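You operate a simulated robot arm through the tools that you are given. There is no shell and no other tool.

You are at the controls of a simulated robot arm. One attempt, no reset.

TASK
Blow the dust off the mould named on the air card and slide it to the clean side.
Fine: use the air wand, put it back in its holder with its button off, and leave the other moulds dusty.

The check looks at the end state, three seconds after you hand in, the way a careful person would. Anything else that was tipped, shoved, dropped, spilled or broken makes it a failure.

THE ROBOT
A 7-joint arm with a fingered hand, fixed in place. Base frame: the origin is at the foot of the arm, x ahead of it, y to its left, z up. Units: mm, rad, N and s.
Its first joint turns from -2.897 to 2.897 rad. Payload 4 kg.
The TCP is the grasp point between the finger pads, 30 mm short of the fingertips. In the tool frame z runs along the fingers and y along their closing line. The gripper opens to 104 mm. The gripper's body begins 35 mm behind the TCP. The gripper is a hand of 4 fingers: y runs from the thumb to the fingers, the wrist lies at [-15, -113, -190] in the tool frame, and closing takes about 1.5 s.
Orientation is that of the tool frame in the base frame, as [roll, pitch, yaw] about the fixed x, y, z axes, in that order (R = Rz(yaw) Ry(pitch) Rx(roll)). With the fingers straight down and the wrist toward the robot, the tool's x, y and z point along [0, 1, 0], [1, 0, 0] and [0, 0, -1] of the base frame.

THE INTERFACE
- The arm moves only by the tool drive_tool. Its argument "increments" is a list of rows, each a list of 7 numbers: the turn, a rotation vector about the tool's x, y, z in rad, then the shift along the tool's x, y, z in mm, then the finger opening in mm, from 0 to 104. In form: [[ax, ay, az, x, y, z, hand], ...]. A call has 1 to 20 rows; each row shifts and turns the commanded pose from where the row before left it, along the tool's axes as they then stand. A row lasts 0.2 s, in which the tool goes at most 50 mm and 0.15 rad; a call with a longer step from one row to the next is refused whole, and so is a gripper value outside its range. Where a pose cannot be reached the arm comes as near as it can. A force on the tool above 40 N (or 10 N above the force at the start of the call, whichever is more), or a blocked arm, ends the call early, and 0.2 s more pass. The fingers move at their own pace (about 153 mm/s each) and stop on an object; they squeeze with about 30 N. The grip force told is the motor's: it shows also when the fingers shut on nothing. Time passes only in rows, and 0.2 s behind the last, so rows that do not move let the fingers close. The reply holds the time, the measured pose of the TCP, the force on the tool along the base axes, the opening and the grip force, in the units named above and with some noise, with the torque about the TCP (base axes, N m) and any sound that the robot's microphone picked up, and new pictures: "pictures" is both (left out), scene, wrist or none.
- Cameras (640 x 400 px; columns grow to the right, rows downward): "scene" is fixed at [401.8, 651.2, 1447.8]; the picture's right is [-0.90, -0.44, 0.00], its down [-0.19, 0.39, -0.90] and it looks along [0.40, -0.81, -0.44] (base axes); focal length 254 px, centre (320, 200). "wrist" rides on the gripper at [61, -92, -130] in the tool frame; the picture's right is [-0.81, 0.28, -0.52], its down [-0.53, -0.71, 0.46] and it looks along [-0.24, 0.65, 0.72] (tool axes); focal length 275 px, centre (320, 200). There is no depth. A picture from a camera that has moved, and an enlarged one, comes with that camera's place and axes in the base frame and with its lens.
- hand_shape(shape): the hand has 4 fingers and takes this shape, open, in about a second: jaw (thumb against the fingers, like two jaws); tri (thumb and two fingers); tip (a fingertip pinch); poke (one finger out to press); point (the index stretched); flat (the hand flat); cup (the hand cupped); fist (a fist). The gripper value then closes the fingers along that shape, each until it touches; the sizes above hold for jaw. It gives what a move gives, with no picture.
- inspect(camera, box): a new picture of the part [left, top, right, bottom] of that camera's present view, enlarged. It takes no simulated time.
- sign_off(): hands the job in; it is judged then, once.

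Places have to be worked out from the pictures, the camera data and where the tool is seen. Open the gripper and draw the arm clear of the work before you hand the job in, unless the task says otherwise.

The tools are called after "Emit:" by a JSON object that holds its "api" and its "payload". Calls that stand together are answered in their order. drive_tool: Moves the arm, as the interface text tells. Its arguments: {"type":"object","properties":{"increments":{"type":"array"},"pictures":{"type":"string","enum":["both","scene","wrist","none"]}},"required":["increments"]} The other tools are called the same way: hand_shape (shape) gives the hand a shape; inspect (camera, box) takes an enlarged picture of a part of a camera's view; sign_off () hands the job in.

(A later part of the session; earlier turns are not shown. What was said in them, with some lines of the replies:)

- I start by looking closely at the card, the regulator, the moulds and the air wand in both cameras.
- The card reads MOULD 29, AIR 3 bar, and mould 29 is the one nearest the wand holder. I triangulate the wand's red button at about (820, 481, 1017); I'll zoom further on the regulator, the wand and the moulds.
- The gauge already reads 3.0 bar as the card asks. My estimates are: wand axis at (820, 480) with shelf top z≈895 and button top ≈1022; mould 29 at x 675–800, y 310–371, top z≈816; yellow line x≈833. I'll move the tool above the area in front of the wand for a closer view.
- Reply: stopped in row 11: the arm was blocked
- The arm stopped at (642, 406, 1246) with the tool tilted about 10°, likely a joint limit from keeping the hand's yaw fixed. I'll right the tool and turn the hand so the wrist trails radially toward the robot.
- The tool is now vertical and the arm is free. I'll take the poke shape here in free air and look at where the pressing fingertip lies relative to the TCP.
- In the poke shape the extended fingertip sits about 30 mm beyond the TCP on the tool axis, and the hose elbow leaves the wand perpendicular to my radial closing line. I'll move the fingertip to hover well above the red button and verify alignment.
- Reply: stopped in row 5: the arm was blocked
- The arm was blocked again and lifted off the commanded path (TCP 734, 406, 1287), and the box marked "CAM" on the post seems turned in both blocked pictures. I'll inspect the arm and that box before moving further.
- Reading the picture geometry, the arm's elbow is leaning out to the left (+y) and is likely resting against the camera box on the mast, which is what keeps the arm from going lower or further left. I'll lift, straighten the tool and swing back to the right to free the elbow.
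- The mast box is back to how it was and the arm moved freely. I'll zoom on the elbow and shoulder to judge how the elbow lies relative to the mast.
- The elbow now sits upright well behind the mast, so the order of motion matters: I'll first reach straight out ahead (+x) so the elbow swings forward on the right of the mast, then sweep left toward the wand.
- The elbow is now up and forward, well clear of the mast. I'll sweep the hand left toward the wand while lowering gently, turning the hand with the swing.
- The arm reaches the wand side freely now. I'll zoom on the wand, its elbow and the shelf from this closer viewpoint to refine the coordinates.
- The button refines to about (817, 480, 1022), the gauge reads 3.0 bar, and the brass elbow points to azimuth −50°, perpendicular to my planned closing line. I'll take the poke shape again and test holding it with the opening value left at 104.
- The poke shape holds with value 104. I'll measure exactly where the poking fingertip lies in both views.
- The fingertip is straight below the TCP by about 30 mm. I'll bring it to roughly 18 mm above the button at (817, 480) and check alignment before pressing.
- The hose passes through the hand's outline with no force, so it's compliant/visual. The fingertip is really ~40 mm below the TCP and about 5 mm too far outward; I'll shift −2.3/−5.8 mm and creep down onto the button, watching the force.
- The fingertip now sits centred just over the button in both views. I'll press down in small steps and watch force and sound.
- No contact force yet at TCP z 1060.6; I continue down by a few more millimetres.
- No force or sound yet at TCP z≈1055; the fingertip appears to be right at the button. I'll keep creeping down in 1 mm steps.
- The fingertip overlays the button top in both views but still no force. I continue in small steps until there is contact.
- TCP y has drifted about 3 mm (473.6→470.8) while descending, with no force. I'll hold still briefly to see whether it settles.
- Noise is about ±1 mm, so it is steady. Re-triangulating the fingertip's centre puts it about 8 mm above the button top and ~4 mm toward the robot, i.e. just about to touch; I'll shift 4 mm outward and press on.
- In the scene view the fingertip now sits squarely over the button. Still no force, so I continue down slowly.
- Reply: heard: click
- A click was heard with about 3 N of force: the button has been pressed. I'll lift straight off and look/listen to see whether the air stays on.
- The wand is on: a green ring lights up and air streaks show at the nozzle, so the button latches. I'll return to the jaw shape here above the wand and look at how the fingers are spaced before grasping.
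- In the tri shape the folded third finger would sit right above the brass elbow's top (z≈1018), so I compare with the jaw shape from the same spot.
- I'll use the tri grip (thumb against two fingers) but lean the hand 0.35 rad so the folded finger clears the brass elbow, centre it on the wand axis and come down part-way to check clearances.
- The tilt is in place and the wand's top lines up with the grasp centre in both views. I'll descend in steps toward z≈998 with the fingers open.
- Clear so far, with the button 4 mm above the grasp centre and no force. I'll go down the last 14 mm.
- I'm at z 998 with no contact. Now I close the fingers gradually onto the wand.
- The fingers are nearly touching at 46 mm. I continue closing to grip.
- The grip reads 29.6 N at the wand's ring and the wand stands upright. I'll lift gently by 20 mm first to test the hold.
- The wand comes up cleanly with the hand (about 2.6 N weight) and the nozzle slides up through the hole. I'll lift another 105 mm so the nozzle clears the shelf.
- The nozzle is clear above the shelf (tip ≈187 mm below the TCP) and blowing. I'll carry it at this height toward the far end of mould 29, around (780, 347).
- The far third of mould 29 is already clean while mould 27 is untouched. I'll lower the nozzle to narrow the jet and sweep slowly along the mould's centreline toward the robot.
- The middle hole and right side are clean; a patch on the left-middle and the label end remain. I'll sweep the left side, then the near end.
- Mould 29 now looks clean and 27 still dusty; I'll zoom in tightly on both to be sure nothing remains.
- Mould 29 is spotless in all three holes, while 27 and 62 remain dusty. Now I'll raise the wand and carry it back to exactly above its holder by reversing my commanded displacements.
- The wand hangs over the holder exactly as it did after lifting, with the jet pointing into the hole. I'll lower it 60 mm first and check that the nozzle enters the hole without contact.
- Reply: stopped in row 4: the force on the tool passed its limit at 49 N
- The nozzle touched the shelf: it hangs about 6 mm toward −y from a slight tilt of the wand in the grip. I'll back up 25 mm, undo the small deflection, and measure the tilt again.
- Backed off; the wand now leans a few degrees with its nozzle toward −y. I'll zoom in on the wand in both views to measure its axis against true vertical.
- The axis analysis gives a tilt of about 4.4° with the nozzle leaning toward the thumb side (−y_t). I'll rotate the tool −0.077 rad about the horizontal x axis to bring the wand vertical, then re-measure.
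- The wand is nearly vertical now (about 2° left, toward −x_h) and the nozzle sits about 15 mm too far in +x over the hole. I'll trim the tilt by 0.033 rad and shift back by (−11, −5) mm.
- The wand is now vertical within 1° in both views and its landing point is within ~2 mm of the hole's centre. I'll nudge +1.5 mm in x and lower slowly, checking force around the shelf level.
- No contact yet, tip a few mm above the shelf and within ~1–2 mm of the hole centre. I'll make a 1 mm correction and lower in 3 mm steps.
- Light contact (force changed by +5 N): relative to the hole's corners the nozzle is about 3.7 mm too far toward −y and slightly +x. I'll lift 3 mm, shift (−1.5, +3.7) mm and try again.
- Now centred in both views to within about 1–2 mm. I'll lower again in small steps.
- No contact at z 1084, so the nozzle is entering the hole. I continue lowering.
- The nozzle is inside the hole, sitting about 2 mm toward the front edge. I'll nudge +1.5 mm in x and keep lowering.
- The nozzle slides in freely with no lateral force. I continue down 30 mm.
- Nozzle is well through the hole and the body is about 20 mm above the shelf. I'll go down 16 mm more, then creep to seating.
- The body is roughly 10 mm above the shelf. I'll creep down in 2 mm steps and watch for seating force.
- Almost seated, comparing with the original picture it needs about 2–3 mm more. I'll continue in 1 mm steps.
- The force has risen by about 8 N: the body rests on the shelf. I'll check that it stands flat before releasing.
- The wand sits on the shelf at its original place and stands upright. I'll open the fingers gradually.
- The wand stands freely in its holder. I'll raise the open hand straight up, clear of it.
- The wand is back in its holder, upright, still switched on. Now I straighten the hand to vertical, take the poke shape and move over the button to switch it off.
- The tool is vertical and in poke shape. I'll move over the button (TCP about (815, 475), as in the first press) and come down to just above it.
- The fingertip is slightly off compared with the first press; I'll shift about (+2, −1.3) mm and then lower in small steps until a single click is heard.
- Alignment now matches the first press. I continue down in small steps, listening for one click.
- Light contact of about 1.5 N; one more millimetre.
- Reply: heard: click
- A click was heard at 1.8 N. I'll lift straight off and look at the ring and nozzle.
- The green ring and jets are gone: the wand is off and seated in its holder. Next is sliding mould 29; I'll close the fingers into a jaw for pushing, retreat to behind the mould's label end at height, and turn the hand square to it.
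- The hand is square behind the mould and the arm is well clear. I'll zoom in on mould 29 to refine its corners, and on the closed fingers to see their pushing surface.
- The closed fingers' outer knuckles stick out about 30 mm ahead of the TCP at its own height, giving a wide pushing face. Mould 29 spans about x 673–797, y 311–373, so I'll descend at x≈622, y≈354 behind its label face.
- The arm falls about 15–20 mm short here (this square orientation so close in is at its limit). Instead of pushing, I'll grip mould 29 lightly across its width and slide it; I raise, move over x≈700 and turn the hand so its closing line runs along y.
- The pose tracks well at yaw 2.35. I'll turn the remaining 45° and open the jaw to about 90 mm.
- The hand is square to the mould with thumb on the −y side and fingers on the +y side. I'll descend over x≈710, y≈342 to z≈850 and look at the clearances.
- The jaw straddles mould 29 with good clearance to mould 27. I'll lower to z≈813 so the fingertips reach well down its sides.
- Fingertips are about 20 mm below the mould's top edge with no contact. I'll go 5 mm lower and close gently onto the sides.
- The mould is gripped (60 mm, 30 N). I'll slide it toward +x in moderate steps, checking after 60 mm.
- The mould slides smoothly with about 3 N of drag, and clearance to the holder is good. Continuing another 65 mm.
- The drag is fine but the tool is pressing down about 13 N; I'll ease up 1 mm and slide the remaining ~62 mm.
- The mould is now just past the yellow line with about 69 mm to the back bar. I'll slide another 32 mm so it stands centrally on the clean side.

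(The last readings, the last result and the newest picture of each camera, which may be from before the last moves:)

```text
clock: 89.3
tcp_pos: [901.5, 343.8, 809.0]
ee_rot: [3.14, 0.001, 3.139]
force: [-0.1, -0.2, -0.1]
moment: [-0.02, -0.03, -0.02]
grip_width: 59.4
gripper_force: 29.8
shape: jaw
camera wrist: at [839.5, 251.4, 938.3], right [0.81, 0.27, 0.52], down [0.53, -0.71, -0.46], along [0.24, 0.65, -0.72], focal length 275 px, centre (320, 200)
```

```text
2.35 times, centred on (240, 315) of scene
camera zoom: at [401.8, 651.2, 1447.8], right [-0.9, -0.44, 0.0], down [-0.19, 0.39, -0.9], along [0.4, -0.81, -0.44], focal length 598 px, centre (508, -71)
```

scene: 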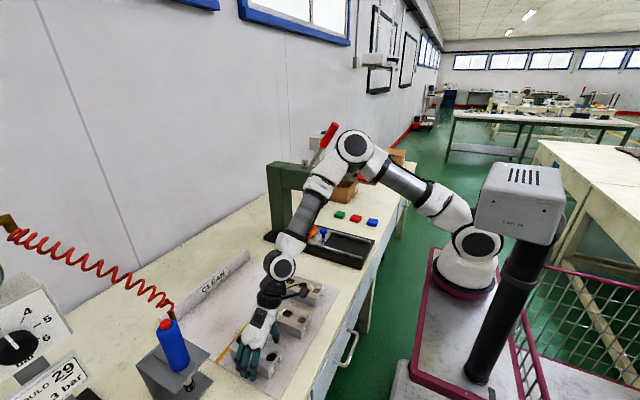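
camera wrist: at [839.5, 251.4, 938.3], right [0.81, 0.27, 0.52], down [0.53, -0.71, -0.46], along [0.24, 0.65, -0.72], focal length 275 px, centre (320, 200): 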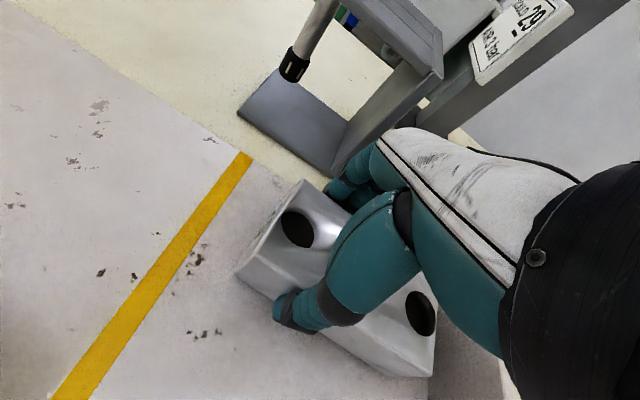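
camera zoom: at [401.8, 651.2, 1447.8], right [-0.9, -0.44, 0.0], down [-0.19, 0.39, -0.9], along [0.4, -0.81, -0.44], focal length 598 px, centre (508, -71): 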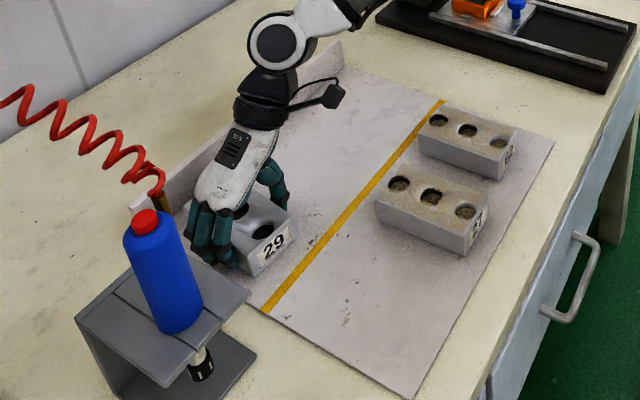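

Mould 29 stands about 30 mm past the yellow line, with no load on the hand. I'll release it gradually to 84 mm, keeping clear of the holder.

Emit:
{"api": "drive_tool", "payload": {"increments": [[0, 0, 0, 0, 0, 0, 60], [0, 0, 0, 0, 0, 0, 63], [0, 0, 0, 0, 0, 0, 68], [0, 0, 0, 0, 0, 0, 76], [0, 0, 0, 0, 0, 0, 84], [0, 0, 0, 0, 0, 0, 84]], "pictures": "wrist"}}

Emit:
{"api": "inspect", "payload": {"camera": "scene", "box": [150, 270, 280, 400]}}

```text
clock: 90.7
tcp_pos: [901.9, 343.5, 809.6]
ee_rot: [3.14, -0.001, 3.141]
force: [0.1, -0.3, 0.4]
moment: [-0.02, -0.03, -0.01]
grip_width: 84.0
gripper_force: 0.0
shape: jaw
camera wrist: at [839.2, 251.4, 938.4], right [0.81, 0.27, 0.52], down [0.53, -0.71, -0.46], along [0.24, 0.65, -0.72], focal length 275 px, centre (320, 200)
```

wrist: 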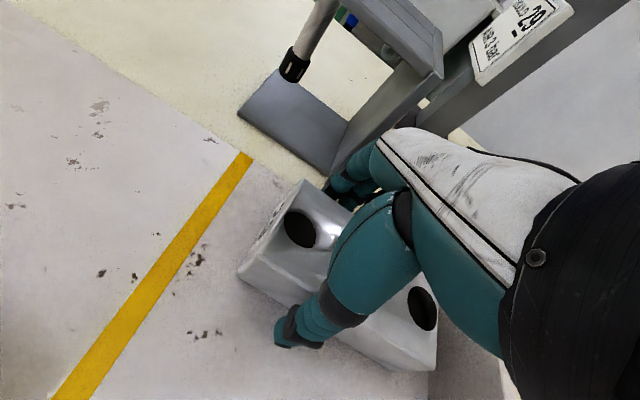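

```text
3.08 times, centred on (215, 335) of scene
camera zoom: at [401.8, 651.2, 1447.8], right [-0.9, -0.44, 0.0], down [-0.19, 0.39, -0.9], along [0.4, -0.81, -0.44], focal length 781 px, centre (643, -215)
```

zoom: 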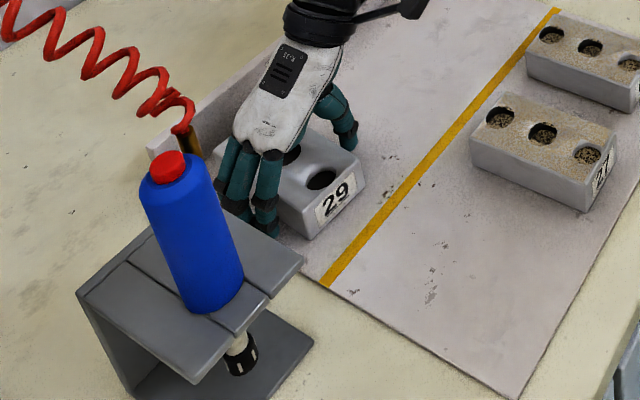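

Released cleanly. I'll raise the hand straight up, well clear of the mould and holder.

Emit:
{"api": "drive_tool", "payload": {"increments": [[0, 0, 0, 0, 0, -10, 84], [0, 0, 0, 0, 0, -15, 84], [0, 0, 0, 0, 0, -25, 84], [0, 0, 0, 0, 0, -35, 84], [0, 0, 0, 0, 0, -40, 84], [0, 0, 0, 0, 0, -40, 84], [0, 0, 0, 0, 0, -40, 84], [0, 0, 0, 0, 0, -40, 84], [0, 0, 0, 0, 0, -30, 84], [0, 0, 0, 0, 0, 0, 84]], "pictures": "both"}}

Emit:
{"api": "inspect", "payload": {"camera": "scene", "box": [150, 270, 340, 400]}}

```text
clock: 92.9
tcp_pos: [900.2, 342.9, 1081.7]
ee_rot: [3.14, -0.001, 3.14]
force: [0.1, -0.1, 0.4]
moment: [0.01, -0.01, -0.01]
grip_width: 83.9
gripper_force: 0.1
shape: jaw
camera wrist: at [838.3, 251.5, 1211.9], right [0.81, 0.27, 0.52], down [0.53, -0.71, -0.46], along [0.24, 0.65, -0.72], focal length 275 px, centre (320, 200)
```

scene: 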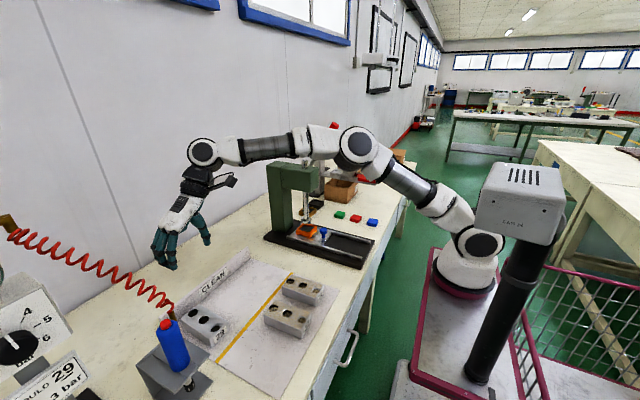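
wrist: 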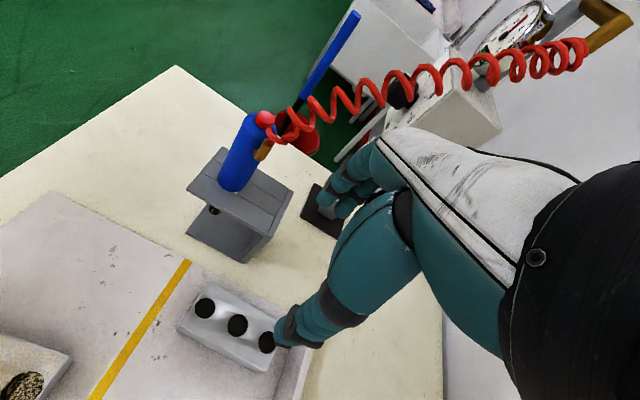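

```text
3.08 times, centred on (245, 335) of scene
camera zoom: at [401.8, 651.2, 1447.8], right [-0.9, -0.44, 0.0], down [-0.19, 0.39, -0.9], along [0.4, -0.81, -0.44], focal length 781 px, centre (551, -215)
```

zoom: 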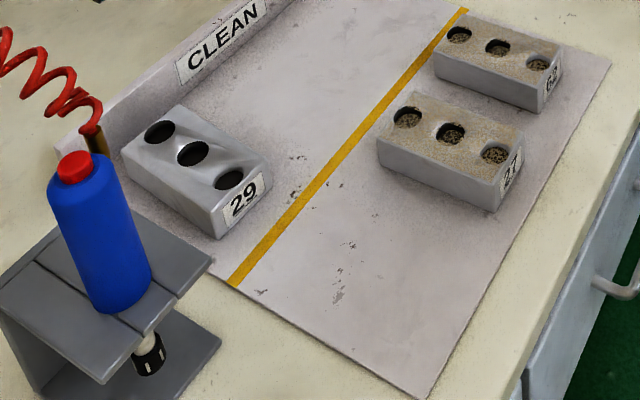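

Mould 29 is clean and squarely on the clean side; 27 and 62 are dusty and in place, and the wand is off in its holder. I'll draw the arm up and away to the right, turning the hand back to a relaxed angle.

Emit:
{"api": "drive_tool", "payload": {"increments": [[0, 0, 0, 0, 0, -40, 104], [0, 0, 0, 0, 0, -40, 104], [0, 0, 0, 0, 0, -40, 104], [0, 0, 0, 6.2, -30, -12, 104], [0, 0, 0, 6.2, -30, -12, 104], [0, 0, 0, 6.2, -30, -12, 104], [0, 0, 0, 6.2, -30, -12, 104], [0, 0, 0, 6.2, -30, -12, 104], [0, 0, 0, 6.2, -30, -12, 104], [0, 0, 0, 6.2, -30, -12, 104], [0, 0, 0.13, 0, 0, 0, 104], [0, 0, 0.13, 0, 0, 0, 104], [0, 0, 0.13, 0, 0, 0, 104], [0, 0, 0.13, 0, 0, 0, 104], [0, 0, 0.13, 0, 0, 0, 104], [0, 0, 0.13, 0, 0, 0, 104], [0, 0, 0.13, 0, 0, 0, 104], [0, 0, 0.13, 0, 0, 0, 104], [0, 0, 0, 0, 0, 0, 104]], "pictures": "both"}}

```text
clock: 96.9
tcp_pos: [857.2, 131.3, 1287.4]
ee_rot: [3.141, -0.001, 2.097]
force: [0.3, 0.5, -0.4]
moment: [0.01, -0.03, -0.04]
grip_width: 103.9
gripper_force: 0.0
shape: jaw
camera wrist: at [746.9, 137.8, 1418.1], right [0.65, -0.56, 0.52], down [-0.35, -0.82, -0.46], along [0.68, 0.11, -0.72], focal length 275 px, centre (320, 200)
```

scene: 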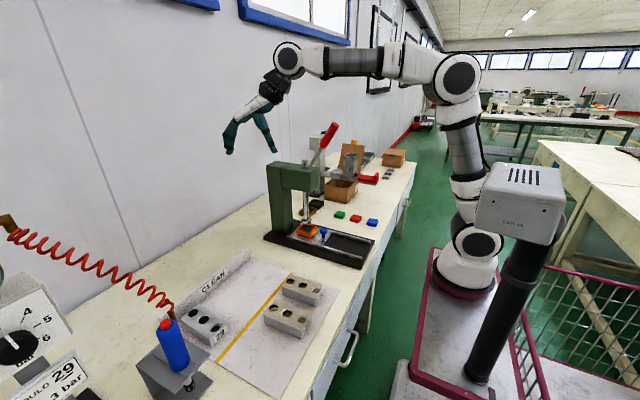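
wrist: 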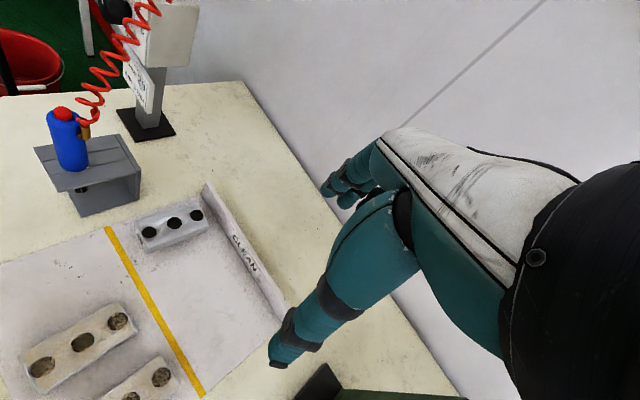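

The arm is up and clear of the work. I'll take a final close look at every item before handing in.

Emit:
{"api": "inspect", "payload": {"camera": "scene", "box": [130, 270, 340, 400]}}

Emit:
{"api": "inspect", "payload": {"camera": "scene", "box": [0, 220, 220, 400]}}

Emit:
{"api": "inspect", "payload": {"camera": "wrist", "box": [20, 90, 240, 310]}}

Emit:
{"api": "inspect", "payload": {"camera": "scene", "box": [440, 150, 600, 400]}}

```text
3.05 times, centred on (235, 335) of scene
camera zoom: at [401.8, 651.2, 1447.8], right [-0.9, -0.44, 0.0], down [-0.19, 0.39, -0.9], along [0.4, -0.81, -0.44], focal length 774 px, centre (579, -211)
```

zoom: 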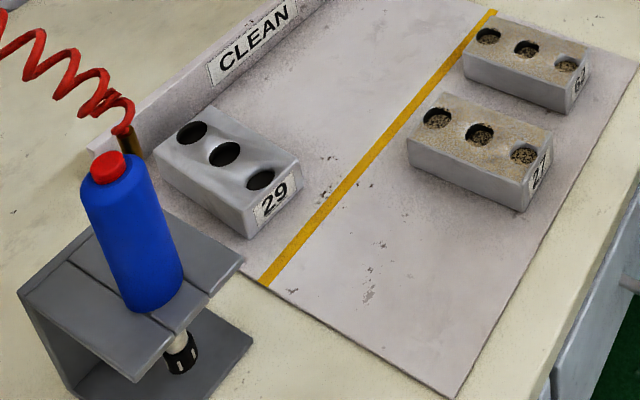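

```text
2.22 times, centred on (110, 310) of scene
camera zoom: at [401.8, 651.2, 1447.8], right [-0.9, -0.44, 0.0], down [-0.19, 0.39, -0.9], along [0.4, -0.81, -0.44], focal length 564 px, centre (787, -44)
```

zoom: 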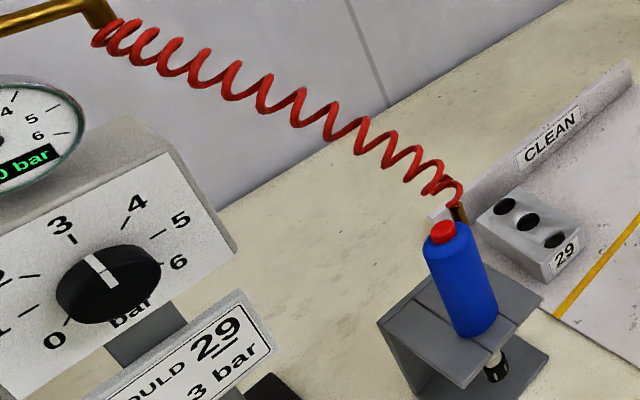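

```text
1.82 times, centred on (130, 200) of wrist
camera zoom: at [746.9, 137.8, 1418.1], right [0.65, -0.56, 0.52], down [-0.35, -0.82, -0.46], along [0.68, 0.11, -0.72], focal length 500 px, centre (666, 200)
```

zoom: 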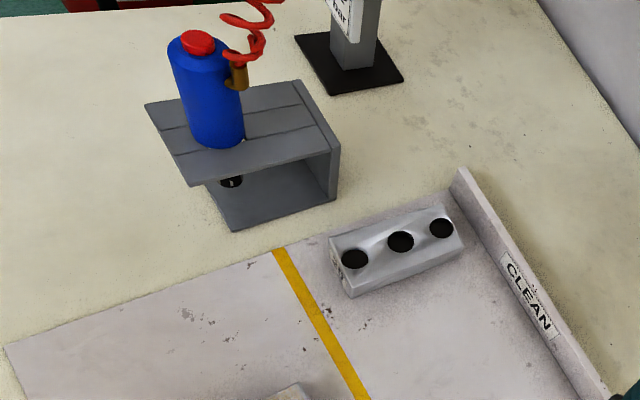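

```text
1.60 times, centred on (520, 275) of scene
camera zoom: at [401.8, 651.2, 1447.8], right [-0.9, -0.44, 0.0], down [-0.19, 0.39, -0.9], along [0.4, -0.81, -0.44], focal length 406 px, centre (0, 80)
```

zoom: 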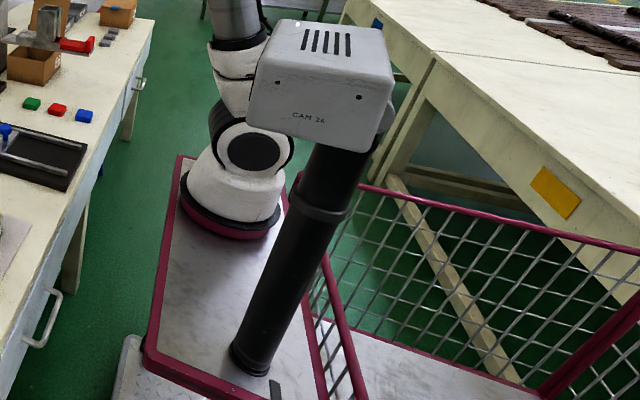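

Every item is where it should be:
- Mould 29 is clean and fully on the clean side.
- Moulds 27 and 62 are still dusty and haven't moved.
- The wand is upright in its holder with its ring dark and its button off.
- The gauge is still at 3.0 bar.
- The camera mast looks as it did at the start.

The gripper is open and the arm is clear, so I'm handing in.

Emit:
{"api": "sign_off", "payload": {}}

```text
The job is handed in.
```

Mould 29, the one named on the air card, is blown clean and sits fully on the clean side, about 30 mm past the yellow line. I've handed the job in; the check's result hasn't come back to me.

- **Air wand:** it is back upright in its holder, about 3 mm from where it started. The second button press clicked, and the ring light and jets went out.
- **Other moulds:** 27 and 62 are still dusty and haven't moved.
- **Pressure:** the gauge already read the 3 bar the card asks for, so I left the knob alone.
- **Arm:** the gripper is open and the hand is well clear of the work.

Two contacts happened along the way:

- **Camera mast:** early on the arm was blocked twice, probably by its elbow resting on the camera box on the mast. The box looked turned in those pictures, but it looks the same as at the start in the final view.
- **Holder shelf:** on the first try at putting the wand back, the nozzle hit the shelf at 49 N. I straightened the wand and it then seated freely; I saw no damage to either.
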